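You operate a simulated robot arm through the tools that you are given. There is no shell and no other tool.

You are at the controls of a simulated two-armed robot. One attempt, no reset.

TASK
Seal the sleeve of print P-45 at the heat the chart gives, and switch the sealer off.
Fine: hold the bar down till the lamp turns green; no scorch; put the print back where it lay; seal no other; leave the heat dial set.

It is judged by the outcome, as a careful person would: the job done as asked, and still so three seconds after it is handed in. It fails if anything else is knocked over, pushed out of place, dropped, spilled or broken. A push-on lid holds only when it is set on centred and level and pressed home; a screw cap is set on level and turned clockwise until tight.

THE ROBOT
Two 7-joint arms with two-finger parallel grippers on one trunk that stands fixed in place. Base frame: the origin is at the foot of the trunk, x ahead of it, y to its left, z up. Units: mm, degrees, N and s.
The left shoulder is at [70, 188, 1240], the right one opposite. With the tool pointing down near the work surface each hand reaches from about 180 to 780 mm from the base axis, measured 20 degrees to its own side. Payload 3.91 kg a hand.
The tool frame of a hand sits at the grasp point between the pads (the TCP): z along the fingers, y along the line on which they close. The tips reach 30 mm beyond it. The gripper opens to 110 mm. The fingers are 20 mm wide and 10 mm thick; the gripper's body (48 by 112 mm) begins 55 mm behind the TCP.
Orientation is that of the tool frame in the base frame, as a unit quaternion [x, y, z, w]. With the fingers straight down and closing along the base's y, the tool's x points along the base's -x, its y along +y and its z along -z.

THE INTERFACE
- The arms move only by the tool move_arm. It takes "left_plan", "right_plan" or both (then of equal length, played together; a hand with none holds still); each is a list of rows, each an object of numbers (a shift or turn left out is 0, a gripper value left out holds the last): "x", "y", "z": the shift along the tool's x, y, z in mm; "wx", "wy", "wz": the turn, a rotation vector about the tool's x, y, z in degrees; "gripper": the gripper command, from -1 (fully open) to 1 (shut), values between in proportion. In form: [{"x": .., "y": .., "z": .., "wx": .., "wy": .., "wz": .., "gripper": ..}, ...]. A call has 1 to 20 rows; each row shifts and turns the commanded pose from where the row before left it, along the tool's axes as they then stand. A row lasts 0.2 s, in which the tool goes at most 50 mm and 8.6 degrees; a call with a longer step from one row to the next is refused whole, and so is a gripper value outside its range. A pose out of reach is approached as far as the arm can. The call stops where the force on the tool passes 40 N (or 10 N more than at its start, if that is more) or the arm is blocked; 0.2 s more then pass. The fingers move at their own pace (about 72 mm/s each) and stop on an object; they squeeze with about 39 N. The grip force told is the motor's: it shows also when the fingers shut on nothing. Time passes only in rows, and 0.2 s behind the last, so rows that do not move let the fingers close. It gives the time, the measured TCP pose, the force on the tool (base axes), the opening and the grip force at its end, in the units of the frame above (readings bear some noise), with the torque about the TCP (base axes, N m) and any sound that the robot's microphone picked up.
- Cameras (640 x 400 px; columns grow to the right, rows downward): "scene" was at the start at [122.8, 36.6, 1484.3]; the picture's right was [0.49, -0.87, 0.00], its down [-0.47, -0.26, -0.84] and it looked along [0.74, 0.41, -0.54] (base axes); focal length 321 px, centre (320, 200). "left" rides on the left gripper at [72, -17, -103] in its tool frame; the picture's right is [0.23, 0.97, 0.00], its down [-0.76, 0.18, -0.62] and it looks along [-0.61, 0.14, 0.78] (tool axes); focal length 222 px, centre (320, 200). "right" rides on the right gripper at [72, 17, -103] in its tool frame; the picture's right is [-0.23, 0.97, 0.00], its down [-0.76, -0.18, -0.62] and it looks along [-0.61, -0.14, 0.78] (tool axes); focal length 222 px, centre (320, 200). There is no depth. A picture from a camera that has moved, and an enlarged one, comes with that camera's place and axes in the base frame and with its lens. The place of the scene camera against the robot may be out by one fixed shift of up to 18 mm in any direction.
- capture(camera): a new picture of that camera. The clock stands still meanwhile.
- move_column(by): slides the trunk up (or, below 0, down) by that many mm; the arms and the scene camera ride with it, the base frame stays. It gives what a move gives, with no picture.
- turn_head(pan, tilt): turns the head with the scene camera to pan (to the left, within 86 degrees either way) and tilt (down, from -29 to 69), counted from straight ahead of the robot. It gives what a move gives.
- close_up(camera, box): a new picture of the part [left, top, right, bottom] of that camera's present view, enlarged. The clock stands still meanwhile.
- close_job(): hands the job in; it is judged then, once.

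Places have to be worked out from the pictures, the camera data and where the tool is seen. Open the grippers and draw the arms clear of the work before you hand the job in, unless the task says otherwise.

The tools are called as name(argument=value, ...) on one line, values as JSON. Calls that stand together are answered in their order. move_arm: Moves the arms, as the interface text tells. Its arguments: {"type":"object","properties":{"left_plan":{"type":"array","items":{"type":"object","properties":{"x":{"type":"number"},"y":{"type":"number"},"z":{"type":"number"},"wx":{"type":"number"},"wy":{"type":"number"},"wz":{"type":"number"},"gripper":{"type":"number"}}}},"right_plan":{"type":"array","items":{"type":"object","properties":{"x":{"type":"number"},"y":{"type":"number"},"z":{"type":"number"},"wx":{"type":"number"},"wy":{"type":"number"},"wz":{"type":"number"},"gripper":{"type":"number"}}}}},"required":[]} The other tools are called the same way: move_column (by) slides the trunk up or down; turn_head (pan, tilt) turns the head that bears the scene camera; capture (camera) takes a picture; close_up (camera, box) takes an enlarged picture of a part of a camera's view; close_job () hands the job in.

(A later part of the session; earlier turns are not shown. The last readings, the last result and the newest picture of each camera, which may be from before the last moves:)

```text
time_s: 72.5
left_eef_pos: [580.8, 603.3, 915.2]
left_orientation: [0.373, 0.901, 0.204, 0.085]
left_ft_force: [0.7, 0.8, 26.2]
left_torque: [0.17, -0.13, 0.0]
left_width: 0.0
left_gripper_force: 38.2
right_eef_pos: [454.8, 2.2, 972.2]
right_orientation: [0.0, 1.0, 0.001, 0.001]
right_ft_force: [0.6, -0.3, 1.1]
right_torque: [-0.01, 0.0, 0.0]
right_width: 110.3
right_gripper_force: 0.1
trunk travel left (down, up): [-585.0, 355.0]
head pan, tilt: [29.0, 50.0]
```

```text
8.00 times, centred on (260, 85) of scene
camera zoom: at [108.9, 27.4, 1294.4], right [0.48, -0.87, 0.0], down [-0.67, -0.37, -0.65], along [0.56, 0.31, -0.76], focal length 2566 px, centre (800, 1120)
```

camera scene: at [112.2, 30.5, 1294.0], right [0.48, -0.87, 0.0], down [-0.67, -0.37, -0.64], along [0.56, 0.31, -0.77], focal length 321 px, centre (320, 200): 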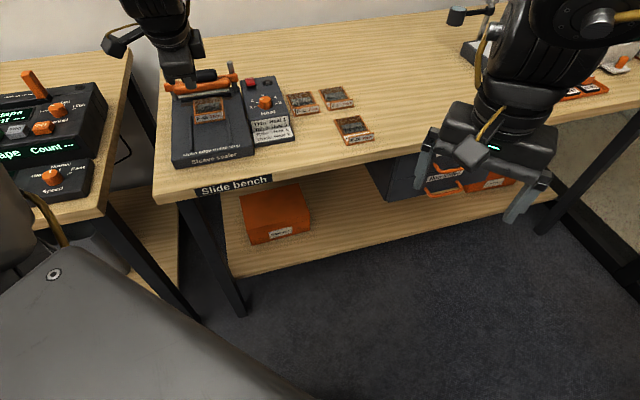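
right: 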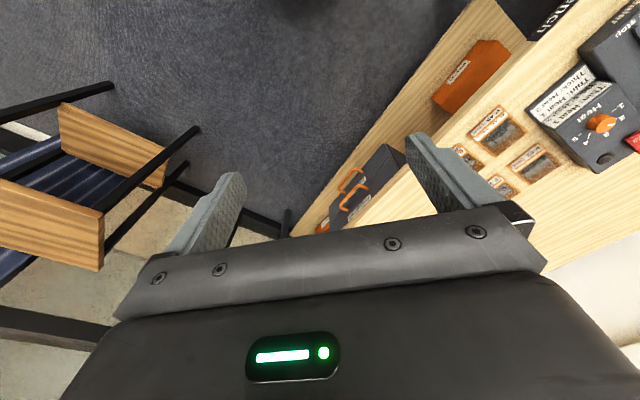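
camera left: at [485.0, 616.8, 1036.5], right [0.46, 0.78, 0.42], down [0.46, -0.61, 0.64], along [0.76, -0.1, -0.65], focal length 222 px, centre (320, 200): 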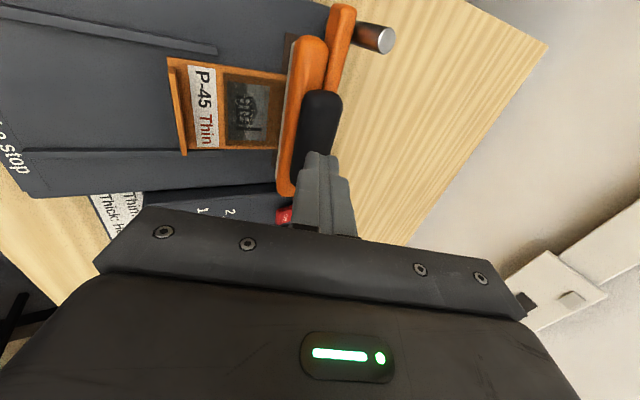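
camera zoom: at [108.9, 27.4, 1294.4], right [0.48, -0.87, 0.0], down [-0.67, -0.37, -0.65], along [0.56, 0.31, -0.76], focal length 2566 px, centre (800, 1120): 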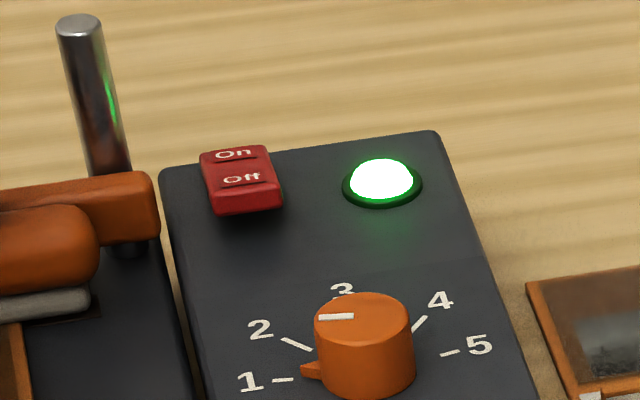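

The lamp is green. I lift off the bar right away.

move_arm(left_plan=[{"y": 6.4, "z": -13.5}, {"y": 8.5, "z": -18}, {"y": 8.5, "z": -18}, {}])

close_up(camera="scene", box=[150, 30, 290, 130])

```text
time_s: 73.5
left_eef_pos: [580.7, 605.7, 965.9]
left_orientation: [0.373, 0.902, 0.202, 0.083]
left_ft_force: [-0.8, 0.1, 0.0]
left_torque: [-0.01, -0.01, 0.05]
left_width: 0.0
left_gripper_force: 37.6
right_eef_pos: [457.0, 6.9, 971.7]
right_orientation: [0.0, 1.0, -0.001, 0.0]
right_ft_force: [0.7, 0.1, 0.0]
right_torque: [-0.02, 0.0, 0.03]
right_width: 110.0
right_gripper_force: 0.0
trunk travel left (down, up): [-585.0, 355.0]
head pan, tilt: [29.0, 50.0]
```

```text
4.00 times, centred on (220, 80) of scene
camera zoom: at [112.2, 31.1, 1293.9], right [0.48, -0.87, 0.0], down [-0.67, -0.37, -0.64], along [0.56, 0.31, -0.77], focal length 1283 px, centre (720, 680)
```

zoom: 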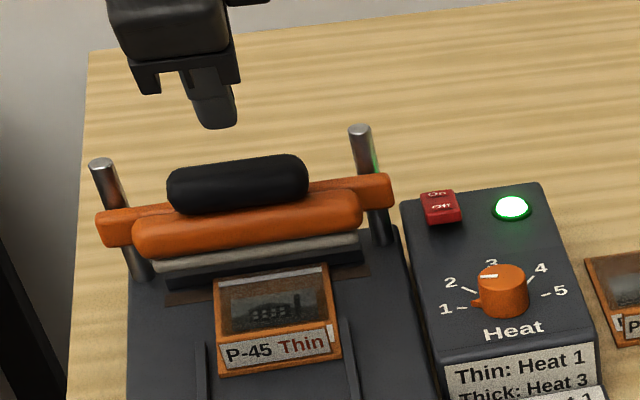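

The bar sprang back up, lamp green, and a seal line shows on the far edge. Now I switch the sealer off: I lean a bit more and move over the raised "Off" (near) end of the rocker, staying above.

move_arm(left_plan=[{"wx": -8.4}, {"x": -38}, {"x": -38}, {"x": -37.7, "y": 6, "z": 4}, {"y": 6, "z": 4}, {}])

close_up(camera="scene", box=[180, 30, 300, 120])

capture(camera="left")

```text
time_s: 74.8
left_eef_pos: [671.4, 536.2, 968.2]
left_orientation: [0.366, 0.884, 0.267, 0.111]
left_ft_force: [-0.9, 0.0, 0.5]
left_torque: [0.02, -0.01, -0.01]
left_width: 0.0
left_gripper_force: 37.7
right_eef_pos: [457.8, 5.8, 969.9]
right_orientation: [0.0, 1.0, -0.001, -0.001]
right_ft_force: [-0.5, -0.9, 0.4]
right_torque: [-0.02, 0.01, -0.02]
right_width: 110.0
right_gripper_force: 0.0
trunk travel left (down, up): [-585.0, 355.0]
head pan, tilt: [29.0, 50.0]
```

```text
4.44 times, centred on (240, 75) of scene
camera zoom: at [112.0, 30.2, 1294.0], right [0.48, -0.87, 0.0], down [-0.67, -0.37, -0.64], along [0.56, 0.31, -0.77], focal length 1426 px, centre (676, 756)
```

zoom: 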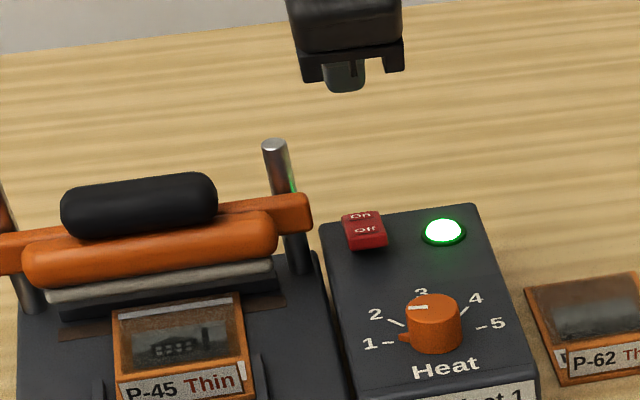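

```text
taken
camera left: at [569.8, 535.6, 1044.5], right [0.41, 0.73, 0.54], down [0.4, -0.68, 0.62], along [0.82, -0.04, -0.57], focal length 222 px, centre (320, 200)
```

left: 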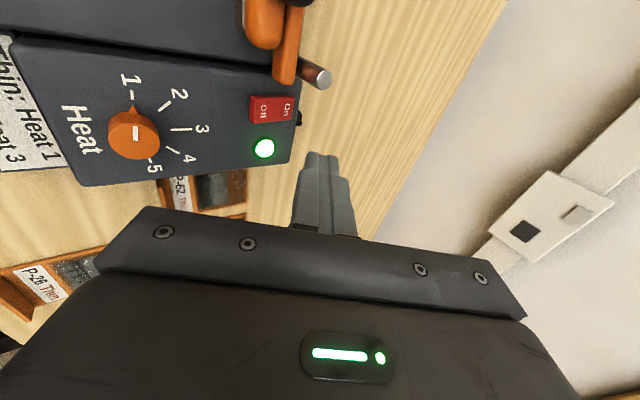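

The tips are over the rocker; its near "Off" edge is at d≈852, r≈93. I shift slightly and descend to ~5 mm above it.

move_arm(left_plan=[{"x": 0.7, "y": -14.4, "z": 19.2}, {"x": 0.7, "y": -14.4, "z": 19.2}, {"x": 0.6, "y": -14.3, "z": 19.2}, {}])

close_up(camera="scene", box=[200, 40, 300, 120])

close_up(camera="left", box=[200, 80, 400, 220])

```text
time_s: 75.8
left_eef_pos: [666.9, 535.2, 895.6]
left_orientation: [0.366, 0.884, 0.267, 0.111]
left_ft_force: [-0.6, 0.5, 0.4]
left_torque: [-0.05, -0.01, 0.04]
left_width: 0.0
left_gripper_force: 37.7
right_eef_pos: [456.9, 4.8, 971.6]
right_orientation: [0.0, 1.0, 0.0, 0.0]
right_ft_force: [0.2, -0.7, -0.4]
right_torque: [-0.02, -0.04, 0.01]
right_width: 110.2
right_gripper_force: 0.1
trunk travel left (down, up): [-585.0, 355.0]
head pan, tilt: [29.0, 50.0]
```

```text
5.00 times, centred on (250, 80) of scene
camera zoom: at [111.8, 30.5, 1294.0], right [0.48, -0.87, 0.0], down [-0.67, -0.37, -0.64], along [0.56, 0.31, -0.77], focal length 1604 px, centre (670, 800)
```

zoom: 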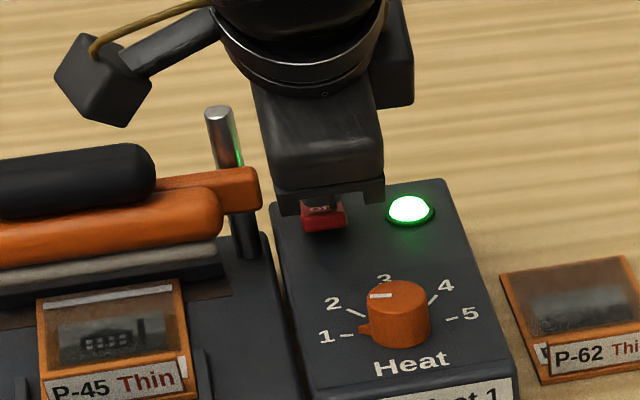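

```text
2.86 times, centred on (300, 150) of left
camera zoom: at [564.7, 534.2, 972.1], right [0.41, 0.73, 0.54], down [0.4, -0.68, 0.62], along [0.82, -0.04, -0.57], focal length 635 px, centre (377, 343)
```

zoom: 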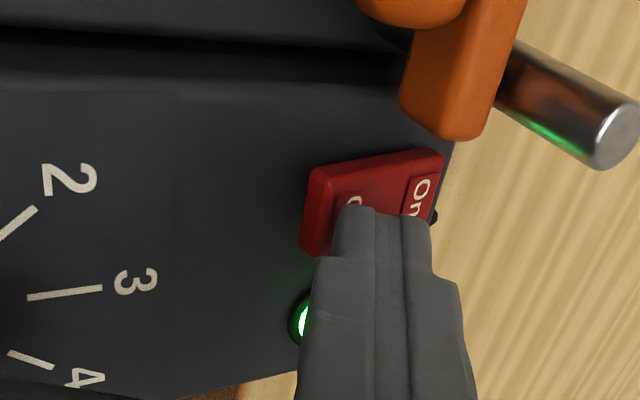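

Tip corner is above the "Off" half. I press down in 3 mm steps.

move_arm(left_plan=[{"y": -1.66, "z": 2.5}, {"y": -1.66, "z": 2.5}, {}])

close_up(camera="left", box=[200, 80, 400, 220])

close_up(camera="scene", box=[200, 40, 300, 120])

```text
time_s: 76.7
left_eef_pos: [667.4, 534.7, 888.7]
left_orientation: [0.366, 0.884, 0.268, 0.111]
left_ft_force: [-0.5, -0.3, -0.3]
left_torque: [-0.02, 0.0, 0.0]
left_width: 0.0
left_gripper_force: 37.9
right_eef_pos: [457.3, 5.9, 970.7]
right_orientation: [0.001, 1.0, -0.001, 0.0]
right_ft_force: [-0.5, 0.2, 0.5]
right_torque: [-0.01, 0.02, -0.01]
right_width: 110.2
right_gripper_force: 0.0
trunk travel left (down, up): [-585.0, 355.0]
head pan, tilt: [29.0, 50.0]
```

```text
2.86 times, centred on (300, 150) of left
camera zoom: at [565.7, 534.8, 965.5], right [0.41, 0.73, 0.54], down [0.4, -0.68, 0.62], along [0.82, -0.04, -0.57], focal length 635 px, centre (377, 343)
```

zoom: 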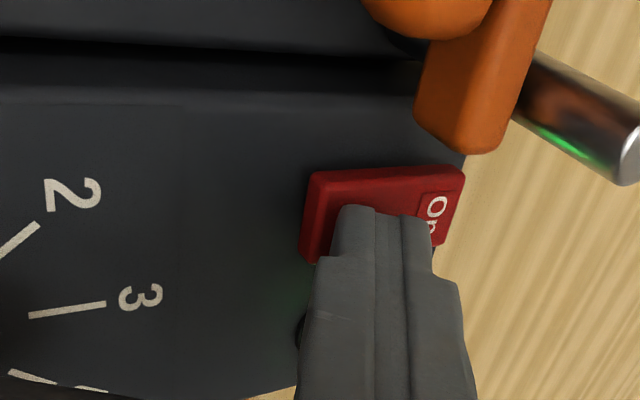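

```text
5.00 times, centred on (250, 80) of scene
camera zoom: at [112.3, 31.0, 1293.9], right [0.48, -0.87, 0.0], down [-0.67, -0.37, -0.64], along [0.56, 0.31, -0.77], focal length 1604 px, centre (670, 800)
```

zoom: 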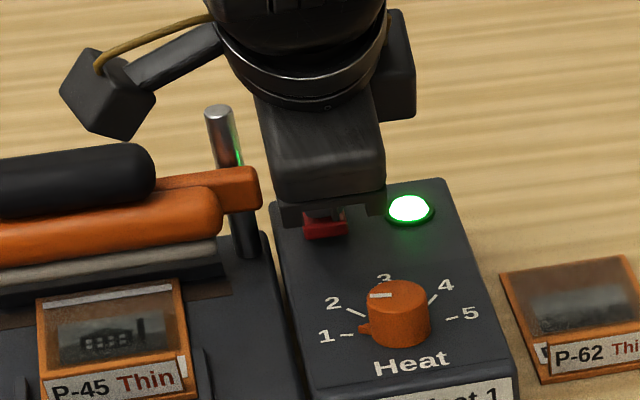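

Not flipped yet, lamp still green. I go down another 3 mm and check.

move_arm(left_plan=[{"y": -1.1, "z": 1.66}, {"y": -1.1, "z": 1.66}, {}])

close_up(camera="scene", box=[200, 40, 300, 120])

```text
time_s: 77.5
left_eef_pos: [669.0, 534.9, 884.7]
left_orientation: [0.367, 0.884, 0.267, 0.11]
left_ft_force: [0.2, 0.4, 1.8]
left_torque: [0.03, 0.0, 0.0]
left_width: 0.0
left_gripper_force: 37.7
right_eef_pos: [456.9, 5.2, 970.1]
right_orientation: [0.0, 1.0, 0.0, 0.0]
right_ft_force: [0.1, -0.3, 0.4]
right_torque: [0.03, 0.01, -0.02]
right_width: 109.9
right_gripper_force: 0.1
trunk travel left (down, up): [-585.0, 355.0]
head pan, tilt: [29.0, 50.0]
```

```text
5.00 times, centred on (250, 80) of scene
camera zoom: at [111.8, 30.6, 1294.0], right [0.48, -0.87, 0.0], down [-0.67, -0.37, -0.64], along [0.56, 0.31, -0.77], focal length 1604 px, centre (670, 800)
```

zoom: 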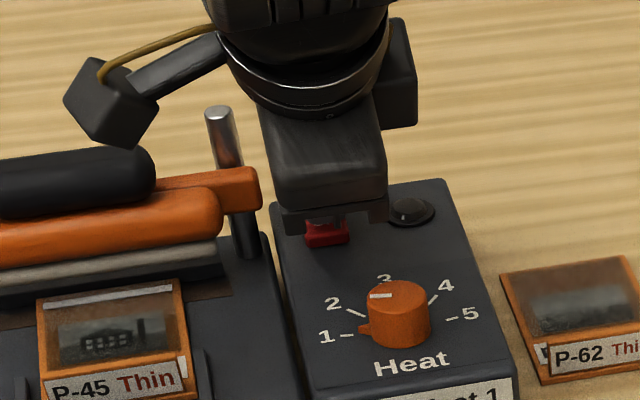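

The lamp went dark: switched off. I press 2 mm more to seat it, then lift away.

move_arm(left_plan=[{"y": -1.1, "z": 1.66}, {}, {"y": 5.5, "z": -8.3}, {"y": 16, "z": -24}, {"y": 16, "z": -24}, {}])

close_up(camera="scene", box=[200, 40, 300, 120])

close_up(camera="left", box=[100, 20, 360, 200])

```text
time_s: 78.8
left_eef_pos: [667.0, 535.1, 949.9]
left_orientation: [0.367, 0.884, 0.267, 0.111]
left_ft_force: [0.4, 0.3, 0.2]
left_torque: [0.0, 0.03, -0.01]
left_width: 0.1
left_gripper_force: 37.3
right_eef_pos: [457.0, 6.0, 970.8]
right_orientation: [0.0, 1.0, -0.001, 0.0]
right_ft_force: [0.9, 0.4, 0.1]
right_torque: [0.0, 0.03, -0.01]
right_width: 110.0
right_gripper_force: 0.0
trunk travel left (down, up): [-585.0, 355.0]
head pan, tilt: [29.0, 50.0]
```

```text
5.00 times, centred on (250, 80) of scene
camera zoom: at [112.4, 31.1, 1293.9], right [0.48, -0.87, 0.0], down [-0.67, -0.37, -0.64], along [0.56, 0.31, -0.77], focal length 1604 px, centre (670, 800)
```

zoom: 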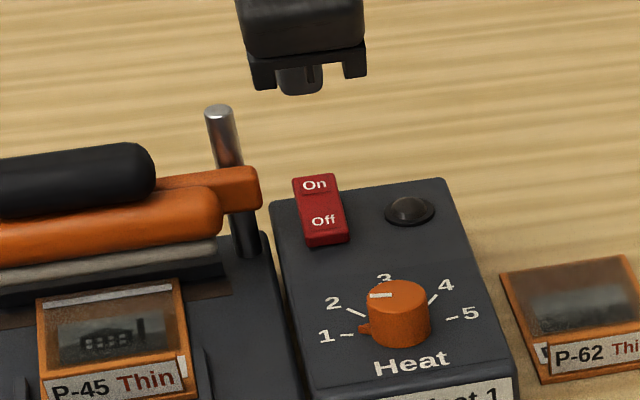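

```text
2.22 times, centred on (230, 110) of left
camera zoom: at [565.8, 535.3, 1026.9], right [0.41, 0.73, 0.54], down [0.4, -0.68, 0.62], along [0.82, -0.04, -0.57], focal length 494 px, centre (520, 400)
```

zoom: 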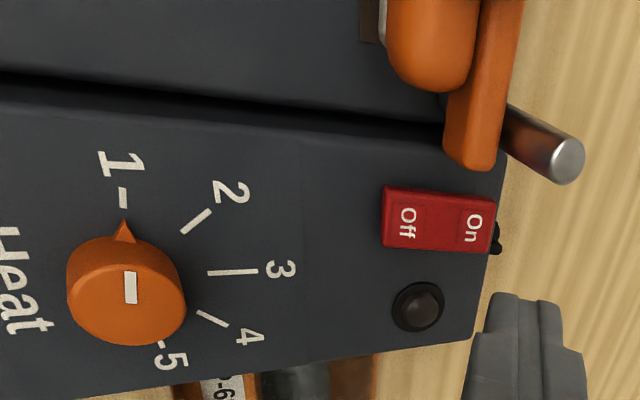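

Rocker is back to Off, lamp dark, dial on 1. Now I fetch the print: I draw back and left, straighten, and restore the sideways lean used for the tab grasp.

move_arm(left_plan=[{"y": -22.9, "z": -19.7}, {"y": -22.9, "z": -19.7}, {"y": -22.9, "z": -19.7}, {"y": -22.9, "z": -19.7}, {"x": 29.5}, {"x": 29.5}, {"x": 29.5}, {"x": 29.5}, {"wx": 8.4}, {"wx": 8.4}, {"wx": 8.4}, {"wx": 8.4, "gripper": 0.4}, {"wy": -8.4}, {"wy": -8.4}, {"wy": -8.4}, {}])

capture(camera="left")

capture(camera="scene")

```text
time_s: 82.2
left_eef_pos: [500.5, 532.1, 964.5]
left_orientation: [0.374, 0.901, -0.083, 0.203]
left_ft_force: [0.1, 0.1, -0.6]
left_torque: [0.01, 0.03, 0.0]
left_width: 33.2
left_gripper_force: 0.0
right_eef_pos: [457.2, 4.2, 970.5]
right_orientation: [0.0, 1.0, 0.0, 0.001]
right_ft_force: [0.1, 0.1, -0.3]
right_torque: [-0.01, -0.01, 0.02]
right_width: 109.9
right_gripper_force: 0.1
trunk travel left (down, up): [-585.0, 355.0]
head pan, tilt: [29.0, 50.0]
```

```text
taken
camera left: at [410.3, 596.8, 1027.9], right [0.54, 0.83, -0.1], down [0.42, -0.17, 0.89], along [0.72, -0.52, -0.45], focal length 222 px, centre (320, 200)
```

left: 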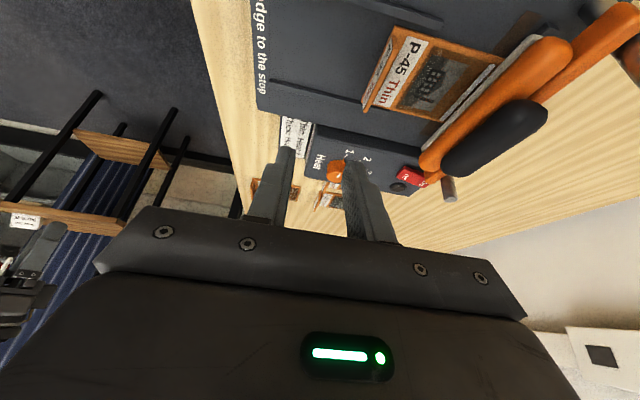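

```text
taken
camera scene: at [112.5, 30.0, 1294.0], right [0.48, -0.87, 0.0], down [-0.67, -0.37, -0.64], along [0.56, 0.31, -0.77], focal length 321 px, centre (320, 200)
```

scene: 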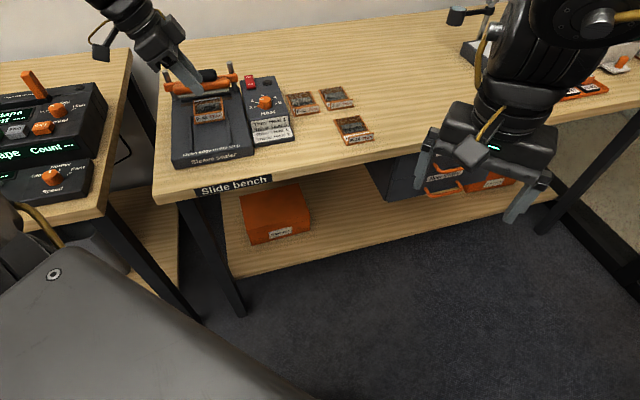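

Orientation is restored. I check that the print is still where I left it on the sealer.

close_up(camera="scene", box=[170, 60, 270, 140])

close_up(camera="left", box=[340, 0, 560, 150])

```text
5.00 times, centred on (220, 100) of scene
camera zoom: at [112.5, 30.0, 1294.0], right [0.48, -0.87, 0.0], down [-0.67, -0.37, -0.64], along [0.56, 0.31, -0.77], focal length 1604 px, centre (820, 700)
```

zoom: 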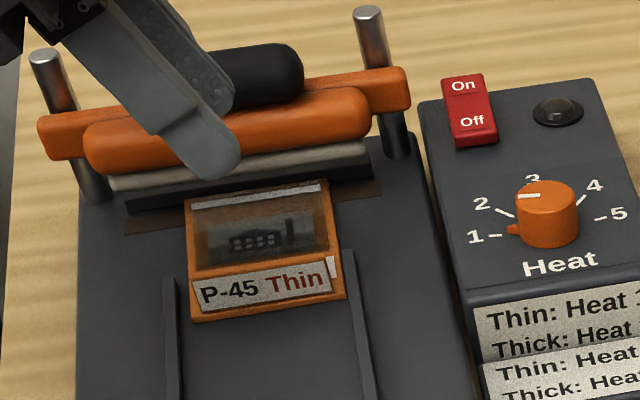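

```text
2.67 times, centred on (450, 75) of left
camera zoom: at [410.3, 596.8, 1027.9], right [0.54, 0.83, -0.1], down [0.42, -0.17, 0.89], along [0.72, -0.52, -0.45], focal length 592 px, centre (-27, 533)
```

zoom: 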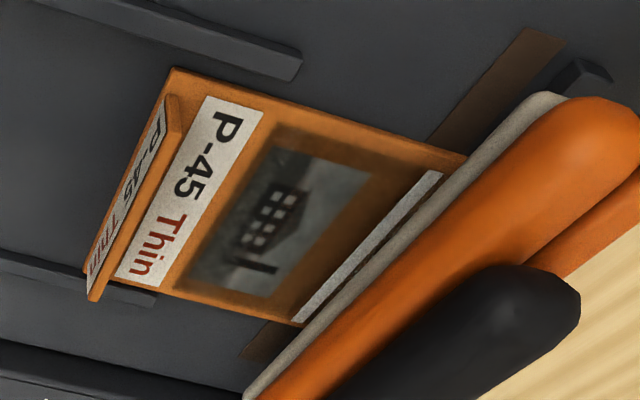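

The print hasn't moved and shows a clean white seal line. I return above the tab and descend to about 20 mm above the grasp height.

move_arm(left_plan=[{"y": 20, "x": 2.3, "z": -1.1, "gripper": 0.273}, {"y": 20.4, "x": 2.3, "z": -1.1}, {"x": 11.4, "z": 24.2}, {"x": 11.4, "z": 24.2}, {"x": 11.4, "z": 24.2}, {}])

close_up(camera="left", box=[230, 60, 520, 240])

close_up(camera="scene", box=[170, 60, 270, 140])

```text
time_s: 83.7
left_eef_pos: [523.7, 564.2, 885.1]
left_orientation: [0.373, 0.902, -0.082, 0.202]
left_ft_force: [0.3, 0.4, 0.7]
left_torque: [0.0, 0.0, -0.01]
left_width: 40.2
left_gripper_force: 0.0
right_eef_pos: [456.0, 5.6, 972.1]
right_orientation: [0.0, 1.0, 0.0, 0.0]
right_ft_force: [-0.3, 0.5, -0.8]
right_torque: [0.0, -0.04, -0.02]
right_width: 109.8
right_gripper_force: 0.1
trunk travel left (down, up): [-585.0, 355.0]
head pan, tilt: [29.0, 50.0]
```

```text
2.21 times, centred on (375, 150) of left
camera zoom: at [434.7, 629.2, 947.1], right [0.54, 0.83, -0.1], down [0.42, -0.17, 0.89], along [0.72, -0.52, -0.45], focal length 490 px, centre (199, 310)
```

zoom: 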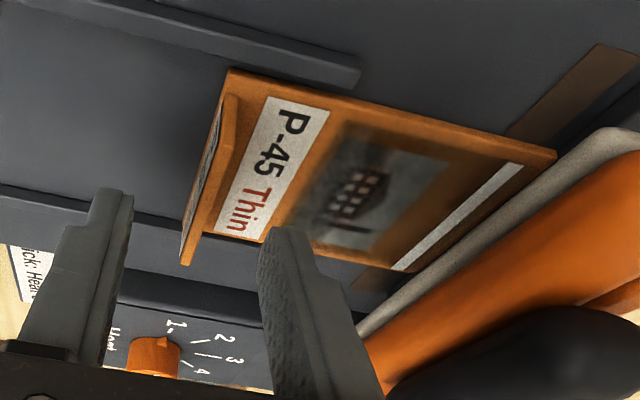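

```text
5.00 times, centred on (220, 100) of scene
camera zoom: at [111.7, 30.5, 1294.0], right [0.48, -0.87, 0.0], down [-0.67, -0.37, -0.64], along [0.56, 0.31, -0.77], focal length 1604 px, centre (820, 700)
```

zoom: 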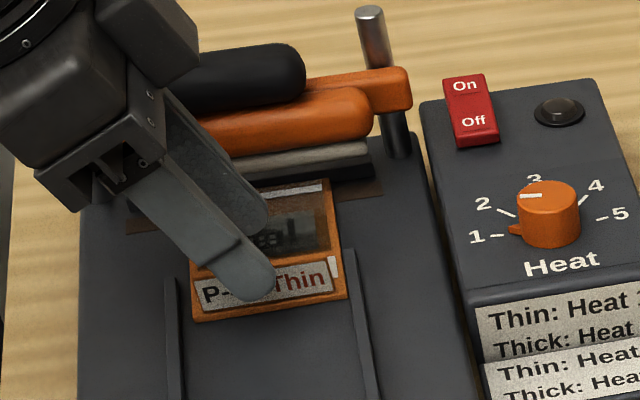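

Aligned over the tab again. I lower the last 20 mm and close on the tab.

move_arm(left_plan=[{"x": 4.26, "z": 9.05}, {"x": 4.1, "z": 8.7}, {}])

close_up(camera="left", box=[230, 60, 520, 240])

```text
time_s: 84.5
left_eef_pos: [524.6, 565.9, 864.0]
left_orientation: [0.373, 0.902, -0.083, 0.203]
left_ft_force: [-1.4, 0.9, 2.5]
left_torque: [0.04, -0.08, 0.01]
left_width: 40.1
left_gripper_force: 0.4
right_eef_pos: [456.6, 4.8, 971.3]
right_orientation: [0.0, 1.0, 0.0, 0.001]
right_ft_force: [0.0, 0.0, 0.3]
right_torque: [-0.03, -0.01, 0.03]
right_width: 109.9
right_gripper_force: 0.2
trunk travel left (down, up): [-585.0, 355.0]
head pan, tilt: [29.0, 50.0]
```

```text
2.21 times, centred on (375, 150) of left
camera zoom: at [434.6, 629.3, 927.7], right [0.54, 0.83, -0.09], down [0.42, -0.17, 0.89], along [0.73, -0.52, -0.45], focal length 490 px, centre (199, 310)
```

zoom: 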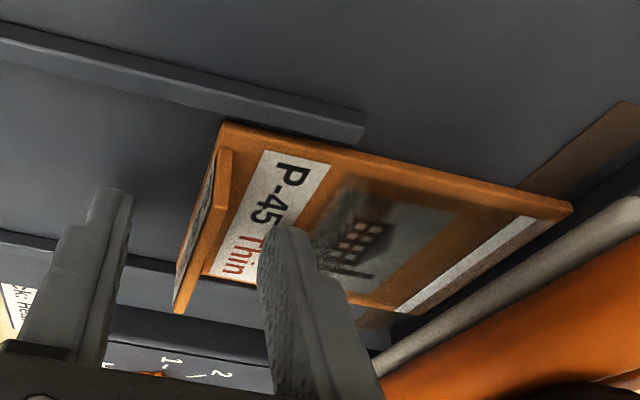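

Position matches the earlier release view; a slight touch (2.5 N) suggests I'm about 1 mm low. I raise 1 mm and close on the tab.

move_arm(left_plan=[{"x": -0.5, "z": -1.0}, {"gripper": 0.7}, {"gripper": 0.9}, {"gripper": 1}, {}, {}])

close_up(camera="scene", box=[170, 60, 270, 140])

```text
time_s: 85.8
left_eef_pos: [525.2, 565.2, 865.7]
left_orientation: [0.373, 0.902, -0.082, 0.201]
left_ft_force: [-0.4, -0.1, -0.3]
left_torque: [0.01, 0.04, 0.03]
left_width: 2.5
left_gripper_force: 39.0
right_eef_pos: [456.8, 5.2, 969.4]
right_orientation: [-0.001, 1.0, -0.002, 0.001]
right_ft_force: [0.7, 0.0, -0.9]
right_torque: [-0.01, -0.02, 0.02]
right_width: 110.0
right_gripper_force: 0.1
trunk travel left (down, up): [-585.0, 355.0]
head pan, tilt: [29.0, 50.0]
```

```text
5.00 times, centred on (220, 100) of scene
camera zoom: at [112.0, 30.9, 1294.0], right [0.48, -0.87, 0.0], down [-0.67, -0.37, -0.64], along [0.56, 0.31, -0.77], focal length 1604 px, centre (820, 700)
```

zoom: 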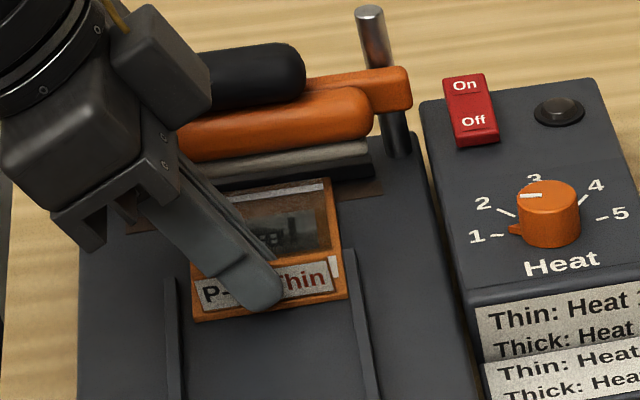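

Tab gripped. I lift 1.5 mm and slide the print back 40 mm out from under the bar.

move_arm(left_plan=[{"x": -0.64, "z": -1.36}, {"y": -10}, {"y": -15}, {"y": -15}, {}])

close_up(camera="scene", box=[170, 60, 270, 140])

```text
time_s: 87.0
left_eef_pos: [496.2, 536.6, 868.1]
left_orientation: [0.373, 0.902, -0.082, 0.202]
left_ft_force: [-0.2, -1.1, 0.2]
left_torque: [0.04, -0.02, -0.02]
left_width: 2.3
left_gripper_force: 38.9
right_eef_pos: [457.9, 5.8, 970.8]
right_orientation: [0.001, 1.0, -0.001, -0.001]
right_ft_force: [0.2, 0.0, 0.3]
right_torque: [-0.01, 0.0, 0.02]
right_width: 109.6
right_gripper_force: 0.0
trunk travel left (down, up): [-585.0, 355.0]
head pan, tilt: [29.0, 50.0]
```

```text
5.00 times, centred on (220, 100) of scene
camera zoom: at [112.4, 30.9, 1293.9], right [0.48, -0.87, 0.0], down [-0.67, -0.37, -0.64], along [0.56, 0.31, -0.77], focal length 1604 px, centre (820, 700)
```

zoom: 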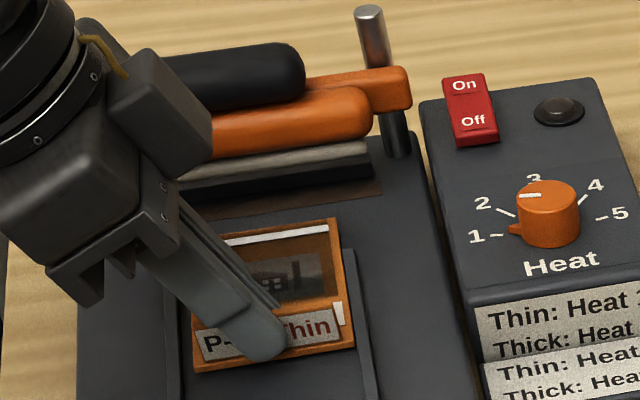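

Out cleanly. I lift it 80 mm and draw it back 93 mm toward the bench front.

move_arm(left_plan=[{"x": -8.5, "z": -18.1}, {"x": -8.5, "z": -18.1}, {"x": -8.5, "z": -18.1}, {"x": -8.5, "z": -18.1}, {"y": -23}, {"y": -23}, {"y": -23}, {"y": -24}, {}])

move_arm(left_plan=[{"x": -26.36, "z": 12.39}, {"x": -26.36, "z": 12.39}, {"x": -26.36, "z": 12.39}, {"x": -26.36, "z": 12.39}, {}])

capture(camera="scene")

```text
time_s: 89.0
left_eef_pos: [430.8, 471.9, 947.5]
left_orientation: [0.373, 0.902, -0.083, 0.201]
left_ft_force: [0.7, -0.2, -0.6]
left_torque: [-0.01, -0.01, -0.01]
left_width: 2.7
left_gripper_force: 39.0
right_eef_pos: [457.2, 5.2, 970.3]
right_orientation: [0.0, 1.0, -0.002, 0.0]
right_ft_force: [0.2, 0.1, 0.6]
right_torque: [-0.02, 0.0, 0.0]
right_width: 109.9
right_gripper_force: 0.1
trunk travel left (down, up): [-585.0, 355.0]
head pan, tilt: [29.0, 50.0]
```

```text
time_s: 90.2
left_eef_pos: [512.6, 390.4, 947.5]
left_orientation: [0.373, 0.902, -0.082, 0.203]
left_ft_force: [-0.6, 1.6, 1.0]
left_torque: [0.01, 0.05, -0.01]
left_width: 2.2
left_gripper_force: 38.7
right_eef_pos: [455.6, 5.9, 970.3]
right_orientation: [0.0, 1.0, 0.0, 0.0]
right_ft_force: [0.2, 0.4, 0.6]
right_torque: [-0.03, -0.01, 0.02]
right_width: 109.9
right_gripper_force: 0.1
trunk travel left (down, up): [-585.0, 355.0]
head pan, tilt: [29.0, 50.0]
```

```text
taken
camera scene: at [111.2, 31.7, 1294.0], right [0.48, -0.87, 0.0], down [-0.67, -0.37, -0.64], along [0.56, 0.31, -0.77], focal length 321 px, centre (320, 200)
```

scene: 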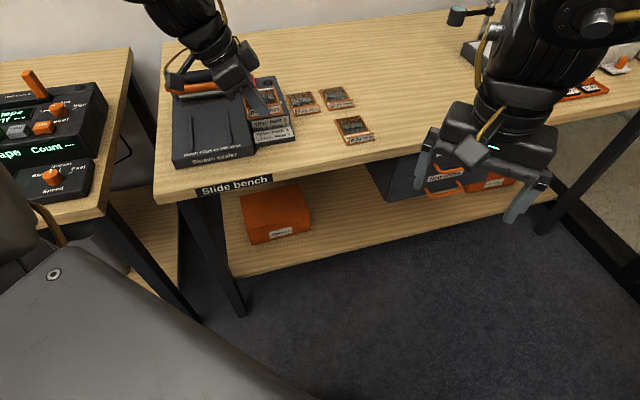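

All steady. I carry it the remaining way to above its old place.

move_arm(left_plan=[{"x": -26.36, "z": 12.39}, {"x": -26.36, "z": 12.39}, {"x": -26.36, "z": 12.39}, {"x": -26.36, "z": 12.39}, {}, {}])

close_up(camera="scene", box=[270, 70, 390, 160])

```text
time_s: 91.7
left_eef_pos: [596.1, 305.7, 948.3]
left_orientation: [0.373, 0.902, -0.082, 0.202]
left_ft_force: [0.2, -0.5, 0.0]
left_torque: [-0.01, 0.02, -0.02]
left_width: 2.3
left_gripper_force: 38.9
right_eef_pos: [457.1, 6.6, 971.1]
right_orientation: [0.001, 1.0, 0.0, 0.0]
right_ft_force: [-0.4, -0.3, -0.1]
right_torque: [0.02, 0.02, 0.0]
right_width: 110.0
right_gripper_force: 0.1
trunk travel left (down, up): [-585.0, 355.0]
head pan, tilt: [29.0, 50.0]
```

```text
4.44 times, centred on (330, 115) of scene
camera zoom: at [112.5, 30.4, 1293.9], right [0.48, -0.87, 0.0], down [-0.67, -0.37, -0.64], along [0.56, 0.31, -0.77], focal length 1426 px, centre (276, 578)
```

zoom: 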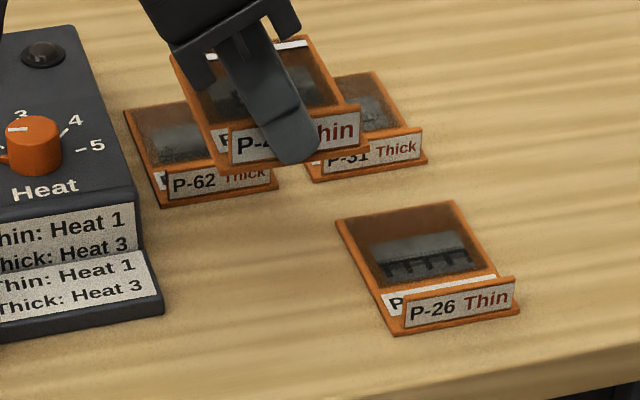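

TCP is back over the original grasp point (596, 306). I lower it to ~7 mm above the table height.

move_arm(left_plan=[{"x": 11.3, "z": 24}, {"x": 11.3, "z": 24}, {"x": 11.3, "z": 24}, {"x": 11.2, "z": 23.8}, {}])

close_up(camera="scene", box=[300, 110, 380, 160])

```text
time_s: 92.8
left_eef_pos: [594.0, 306.4, 842.1]
left_orientation: [0.373, 0.902, -0.083, 0.203]
left_ft_force: [0.3, 0.3, -0.2]
left_torque: [0.0, -0.04, 0.0]
left_width: 2.2
left_gripper_force: 39.4
right_eef_pos: [456.4, 5.5, 970.1]
right_orientation: [0.001, 1.0, 0.0, 0.0]
right_ft_force: [0.6, -0.1, -0.1]
right_torque: [0.0, -0.04, -0.01]
right_width: 110.2
right_gripper_force: 0.0
trunk travel left (down, up): [-585.0, 355.0]
head pan, tilt: [29.0, 50.0]
```

```text
8.00 times, centred on (340, 135) of scene
camera zoom: at [111.5, 30.4, 1294.1], right [0.48, -0.87, 0.0], down [-0.67, -0.37, -0.64], along [0.56, 0.31, -0.77], focal length 2566 px, centre (160, 720)
```

zoom: 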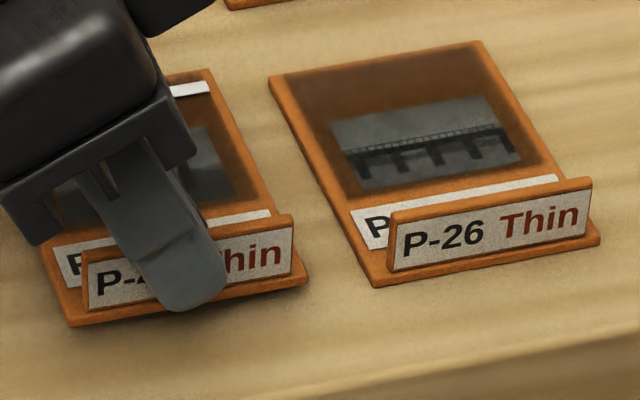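

Compared with the reference picture the print would land ~1.3 mm too far right; I correct that and lower 4.5 mm more.

move_arm(left_plan=[{"x": 1.18, "z": -0.55}, {"x": 0.96, "z": 2.04}, {"x": 0.96, "z": 2.04}, {}])

close_up(camera="scene", box=[300, 110, 380, 160])

```text
time_s: 93.8
left_eef_pos: [595.0, 306.4, 837.6]
left_orientation: [0.373, 0.902, -0.082, 0.202]
left_ft_force: [0.7, -0.3, 0.4]
left_torque: [0.02, 0.04, 0.0]
left_width: 2.6
left_gripper_force: 38.7
right_eef_pos: [456.2, 4.9, 969.4]
right_orientation: [0.0, 1.0, 0.0, 0.001]
right_ft_force: [0.0, 0.4, 0.3]
right_torque: [0.01, 0.0, 0.0]
right_width: 109.9
right_gripper_force: 0.1
trunk travel left (down, up): [-585.0, 355.0]
head pan, tilt: [29.0, 50.0]
```

```text
8.00 times, centred on (340, 135) of scene
camera zoom: at [112.0, 30.7, 1294.0], right [0.48, -0.87, 0.0], down [-0.67, -0.37, -0.64], along [0.56, 0.31, -0.77], focal length 2566 px, centre (160, 720)
```

zoom: 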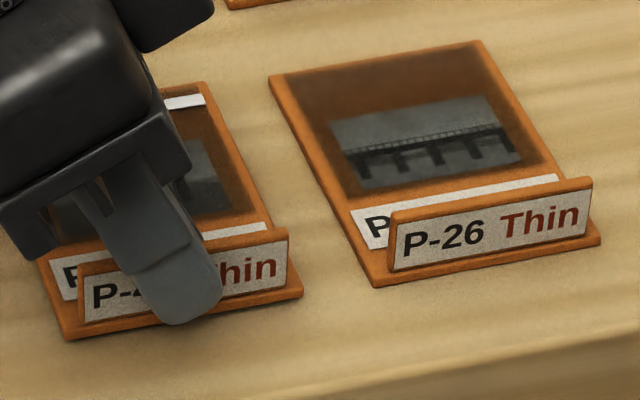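

Now it lines up; about 2 mm remain to the table. I lower gently until it touches.

move_arm(left_plan=[{"x": 0.64, "z": 1.36}, {}])

move_arm(left_plan=[{"x": 0.4, "z": 0.85}, {}])

close_up(camera="scene", box=[300, 110, 380, 160])

```text
time_s: 94.5
left_eef_pos: [594.7, 305.8, 836.3]
left_orientation: [0.373, 0.902, -0.082, 0.202]
left_ft_force: [-0.3, 0.4, 0.6]
left_torque: [0.01, 0.0, 0.02]
left_width: 2.3
left_gripper_force: 38.8
right_eef_pos: [456.8, 5.7, 970.6]
right_orientation: [0.0, 1.0, -0.001, -0.001]
right_ft_force: [-1.0, 0.6, -0.3]
right_torque: [0.01, 0.01, 0.0]
right_width: 110.0
right_gripper_force: 0.0
trunk travel left (down, up): [-585.0, 355.0]
head pan, tilt: [29.0, 50.0]
```

```text
time_s: 95.0
left_eef_pos: [594.9, 307.7, 835.3]
left_orientation: [0.372, 0.902, -0.082, 0.202]
left_ft_force: [0.0, 0.8, 1.6]
left_torque: [-0.03, 0.01, 0.01]
left_width: 2.3
left_gripper_force: 38.6
right_eef_pos: [457.3, 5.7, 970.2]
right_orientation: [0.0, 1.0, 0.0, 0.0]
right_ft_force: [-0.1, -0.3, -0.3]
right_torque: [-0.03, 0.04, 0.0]
right_width: 110.3
right_gripper_force: 0.1
trunk travel left (down, up): [-585.0, 355.0]
head pan, tilt: [29.0, 50.0]
```

```text
8.00 times, centred on (340, 135) of scene
camera zoom: at [111.9, 30.7, 1294.0], right [0.48, -0.87, 0.0], down [-0.67, -0.37, -0.64], along [0.56, 0.31, -0.77], focal length 2566 px, centre (160, 720)
```

zoom: 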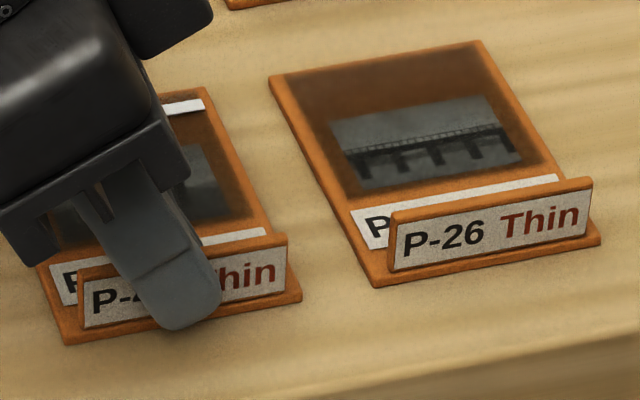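

It has touched down and matches the original corners to within about half a millimetre. I open the fingers and check.

move_arm(left_plan=[{"gripper": 0.8}, {"gripper": 0.6}, {"gripper": 0.35}, {}, {}])

close_up(camera="scene", box=[300, 110, 380, 160])

```text
time_s: 96.2
left_eef_pos: [594.9, 306.7, 835.1]
left_orientation: [0.373, 0.902, -0.083, 0.202]
left_ft_force: [0.6, 0.6, 1.8]
left_torque: [0.04, -0.01, 0.04]
left_width: 35.6
left_gripper_force: 0.0
right_eef_pos: [457.0, 5.1, 969.9]
right_orientation: [0.0, 1.0, 0.0, 0.0]
right_ft_force: [0.3, -0.9, 0.5]
right_torque: [-0.01, -0.02, -0.02]
right_width: 110.0
right_gripper_force: 0.1
trunk travel left (down, up): [-585.0, 355.0]
head pan, tilt: [29.0, 50.0]
```

```text
8.00 times, centred on (340, 135) of scene
camera zoom: at [111.9, 30.7, 1294.0], right [0.48, -0.87, 0.0], down [-0.67, -0.37, -0.64], along [0.56, 0.31, -0.77], focal length 2566 px, centre (160, 720)
```

zoom: 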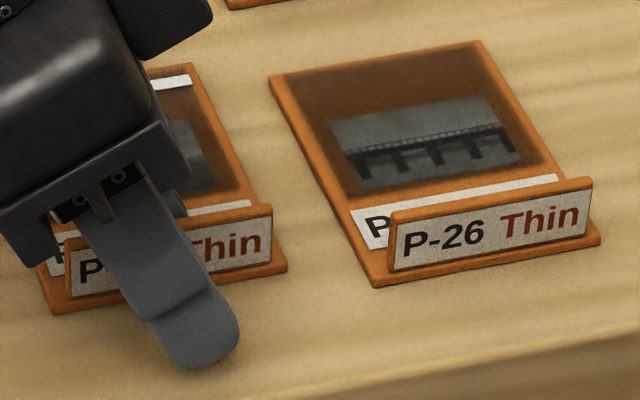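

On opening, a fingertip resting on the base dragged the print ~11 mm toward the back. I raise the hand 2.5 mm so the tips clear the base, then close again so the pads push the tab back to the centre.

move_arm(left_plan=[{"x": -1.07, "z": -2.26}, {}, {"gripper": 0.6}, {"gripper": 0.8}, {"gripper": 1}, {}, {}])

close_up(camera="scene", box=[300, 110, 380, 160])

close_up(camera="left", box=[240, 70, 400, 190])

```text
time_s: 97.8
left_eef_pos: [593.8, 307.2, 836.8]
left_orientation: [0.373, 0.902, -0.083, 0.201]
left_ft_force: [0.5, 0.5, 0.7]
left_torque: [-0.02, 0.04, -0.01]
left_width: 2.5
left_gripper_force: 38.6
right_eef_pos: [457.3, 4.6, 970.0]
right_orientation: [0.0, 1.0, 0.0, 0.0]
right_ft_force: [0.8, 0.1, -0.2]
right_torque: [0.03, 0.0, 0.0]
right_width: 110.1
right_gripper_force: 0.0
trunk travel left (down, up): [-585.0, 355.0]
head pan, tilt: [29.0, 50.0]
```

```text
8.00 times, centred on (340, 135) of scene
camera zoom: at [112.1, 30.8, 1294.0], right [0.48, -0.87, 0.0], down [-0.67, -0.37, -0.64], along [0.56, 0.31, -0.77], focal length 2566 px, centre (160, 720)
```

zoom: 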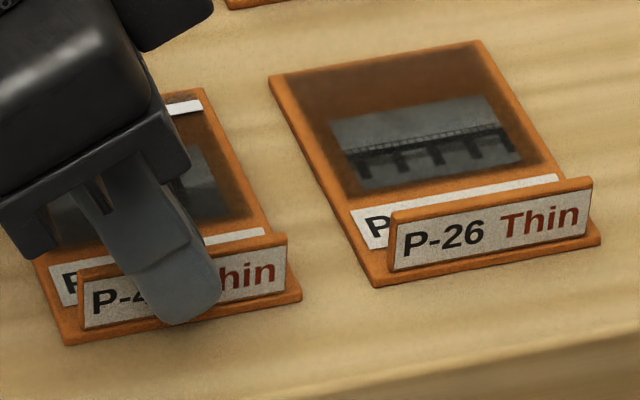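

```text
3.33 times, centred on (320, 130) of left
camera zoom: at [504.8, 371.9, 900.5], right [0.54, 0.83, -0.1], down [0.42, -0.17, 0.89], along [0.72, -0.52, -0.45], focal length 740 px, centre (320, 433)
```

zoom: 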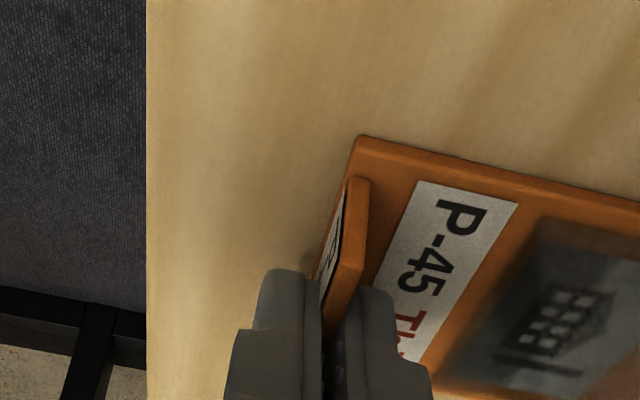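

Back to within ~0.6 mm of the original place. I nudge 0.5 mm right, then open just slightly and look before opening further.

move_arm(left_plan=[{"x": -0.45, "z": 0.2}, {}, {"gripper": 0.93}, {"gripper": 0.88}, {}])

close_up(camera="scene", box=[300, 110, 380, 160])

close_up(camera="left", box=[240, 70, 400, 190])

```text
time_s: 99.0
left_eef_pos: [595.1, 307.1, 838.1]
left_orientation: [0.374, 0.902, -0.083, 0.201]
left_ft_force: [-0.3, 0.3, 0.0]
left_torque: [-0.02, 0.01, 0.0]
left_width: 6.7
left_gripper_force: 0.0
right_eef_pos: [456.7, 6.1, 969.9]
right_orientation: [-0.001, 1.0, 0.0, 0.001]
right_ft_force: [0.1, -0.5, -0.2]
right_torque: [-0.02, -0.02, -0.01]
right_width: 110.0
right_gripper_force: 0.1
trunk travel left (down, up): [-585.0, 355.0]
head pan, tilt: [29.0, 50.0]
```

```text
8.00 times, centred on (340, 135) of scene
camera zoom: at [112.1, 30.8, 1294.0], right [0.48, -0.87, 0.0], down [-0.67, -0.37, -0.64], along [0.56, 0.31, -0.77], focal length 2566 px, centre (160, 720)
```

zoom: 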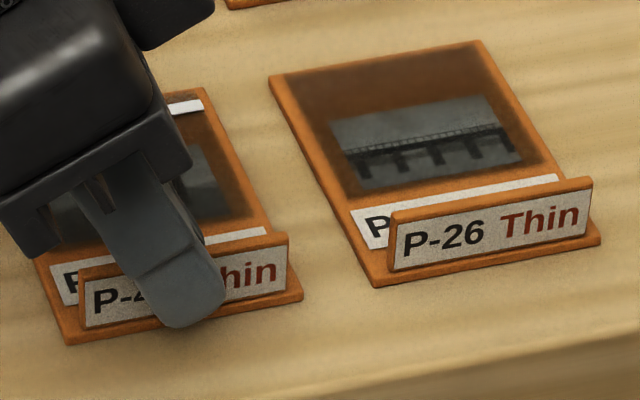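

```text
3.33 times, centred on (320, 130) of left
camera zoom: at [505.1, 371.7, 900.7], right [0.54, 0.83, -0.1], down [0.42, -0.17, 0.89], along [0.72, -0.52, -0.45], focal length 740 px, centre (320, 433)
```

zoom: 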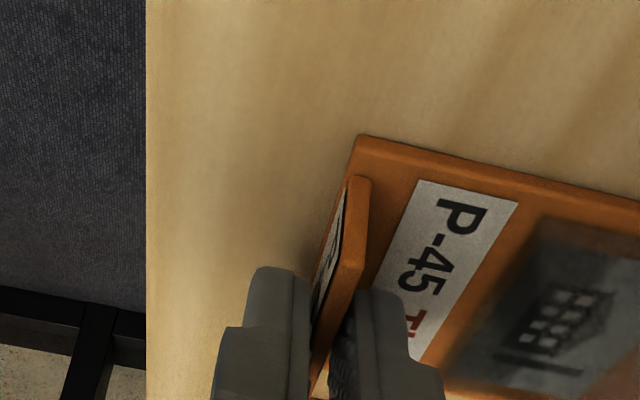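

No drag now, and the print matches the original picture. I raise 2 mm more, open to ~30 mm and check again.

move_arm(left_plan=[{"x": -0.85, "z": -1.8}, {"gripper": 0.7}, {"gripper": 0.45}, {}])

close_up(camera="scene", box=[300, 110, 380, 160])

```text
time_s: 100.0
left_eef_pos: [595.2, 307.6, 841.2]
left_orientation: [0.373, 0.902, -0.083, 0.202]
left_ft_force: [0.4, 0.5, 0.2]
left_torque: [-0.03, 0.01, 0.02]
left_width: 30.3
left_gripper_force: 0.1
right_eef_pos: [456.3, 6.3, 970.8]
right_orientation: [0.001, 1.0, 0.001, 0.0]
right_ft_force: [-0.5, -0.1, -0.2]
right_torque: [-0.01, 0.02, 0.02]
right_width: 109.8
right_gripper_force: 0.0
trunk travel left (down, up): [-585.0, 355.0]
head pan, tilt: [29.0, 50.0]
```

```text
8.00 times, centred on (340, 135) of scene
camera zoom: at [112.1, 30.7, 1294.0], right [0.48, -0.87, 0.0], down [-0.67, -0.37, -0.64], along [0.56, 0.31, -0.77], focal length 2566 px, centre (160, 720)
```

zoom: 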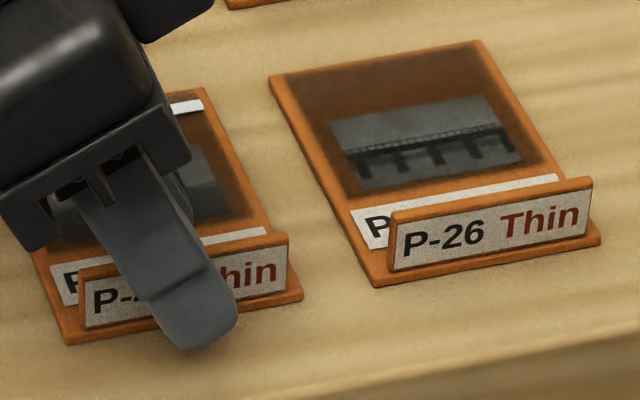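

The print stays in place. I raise the hand straight up well clear.

move_arm(left_plan=[{"x": -4.26, "z": -9.05}, {"x": -12.8, "z": -27.2}, {"x": -12.8, "z": -27.2}, {"x": -12.8, "z": -27.2}, {"y": -20, "gripper": -1}, {"y": -20}, {"y": -20}, {}])

capture(camera="scene")

close_up(camera="scene", box=[300, 110, 380, 160])

```text
time_s: 101.8
left_eef_pos: [553.7, 263.8, 940.4]
left_orientation: [0.372, 0.902, -0.083, 0.203]
left_ft_force: [0.3, -0.3, -0.3]
left_torque: [0.0, 0.01, 0.01]
left_width: 110.0
left_gripper_force: 0.1
right_eef_pos: [457.1, 6.1, 970.9]
right_orientation: [0.0, 1.0, 0.0, 0.0]
right_ft_force: [0.0, -0.3, -0.3]
right_torque: [-0.01, -0.01, -0.01]
right_width: 109.9
right_gripper_force: 0.1
trunk travel left (down, up): [-585.0, 355.0]
head pan, tilt: [29.0, 50.0]
```

```text
taken
camera scene: at [112.4, 31.1, 1293.9], right [0.48, -0.87, 0.0], down [-0.67, -0.37, -0.64], along [0.56, 0.31, -0.77], focal length 321 px, centre (320, 200)
```

scene: 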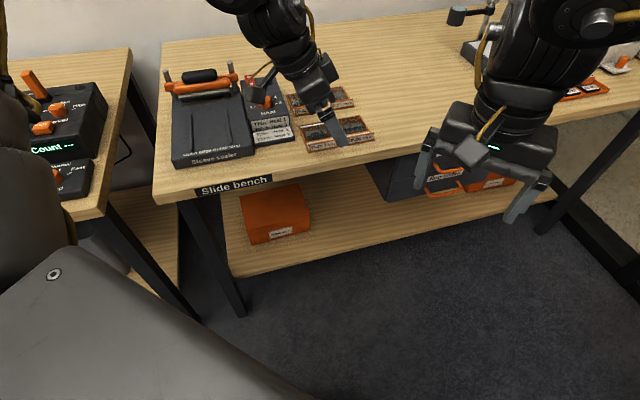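

```text
8.00 times, centred on (340, 135) of scene
camera zoom: at [112.4, 31.1, 1293.9], right [0.48, -0.87, 0.0], down [-0.67, -0.37, -0.64], along [0.56, 0.31, -0.77], focal length 2566 px, centre (160, 720)
```

zoom: 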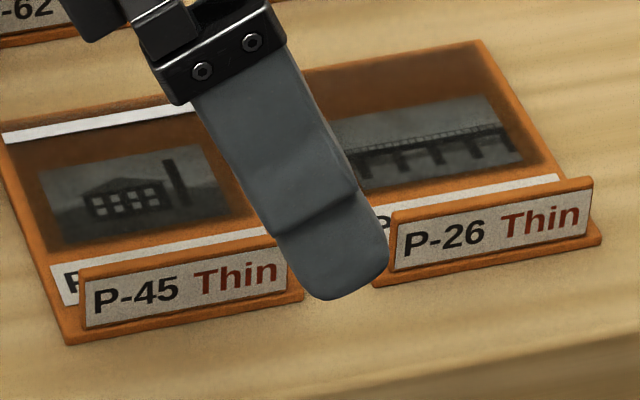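

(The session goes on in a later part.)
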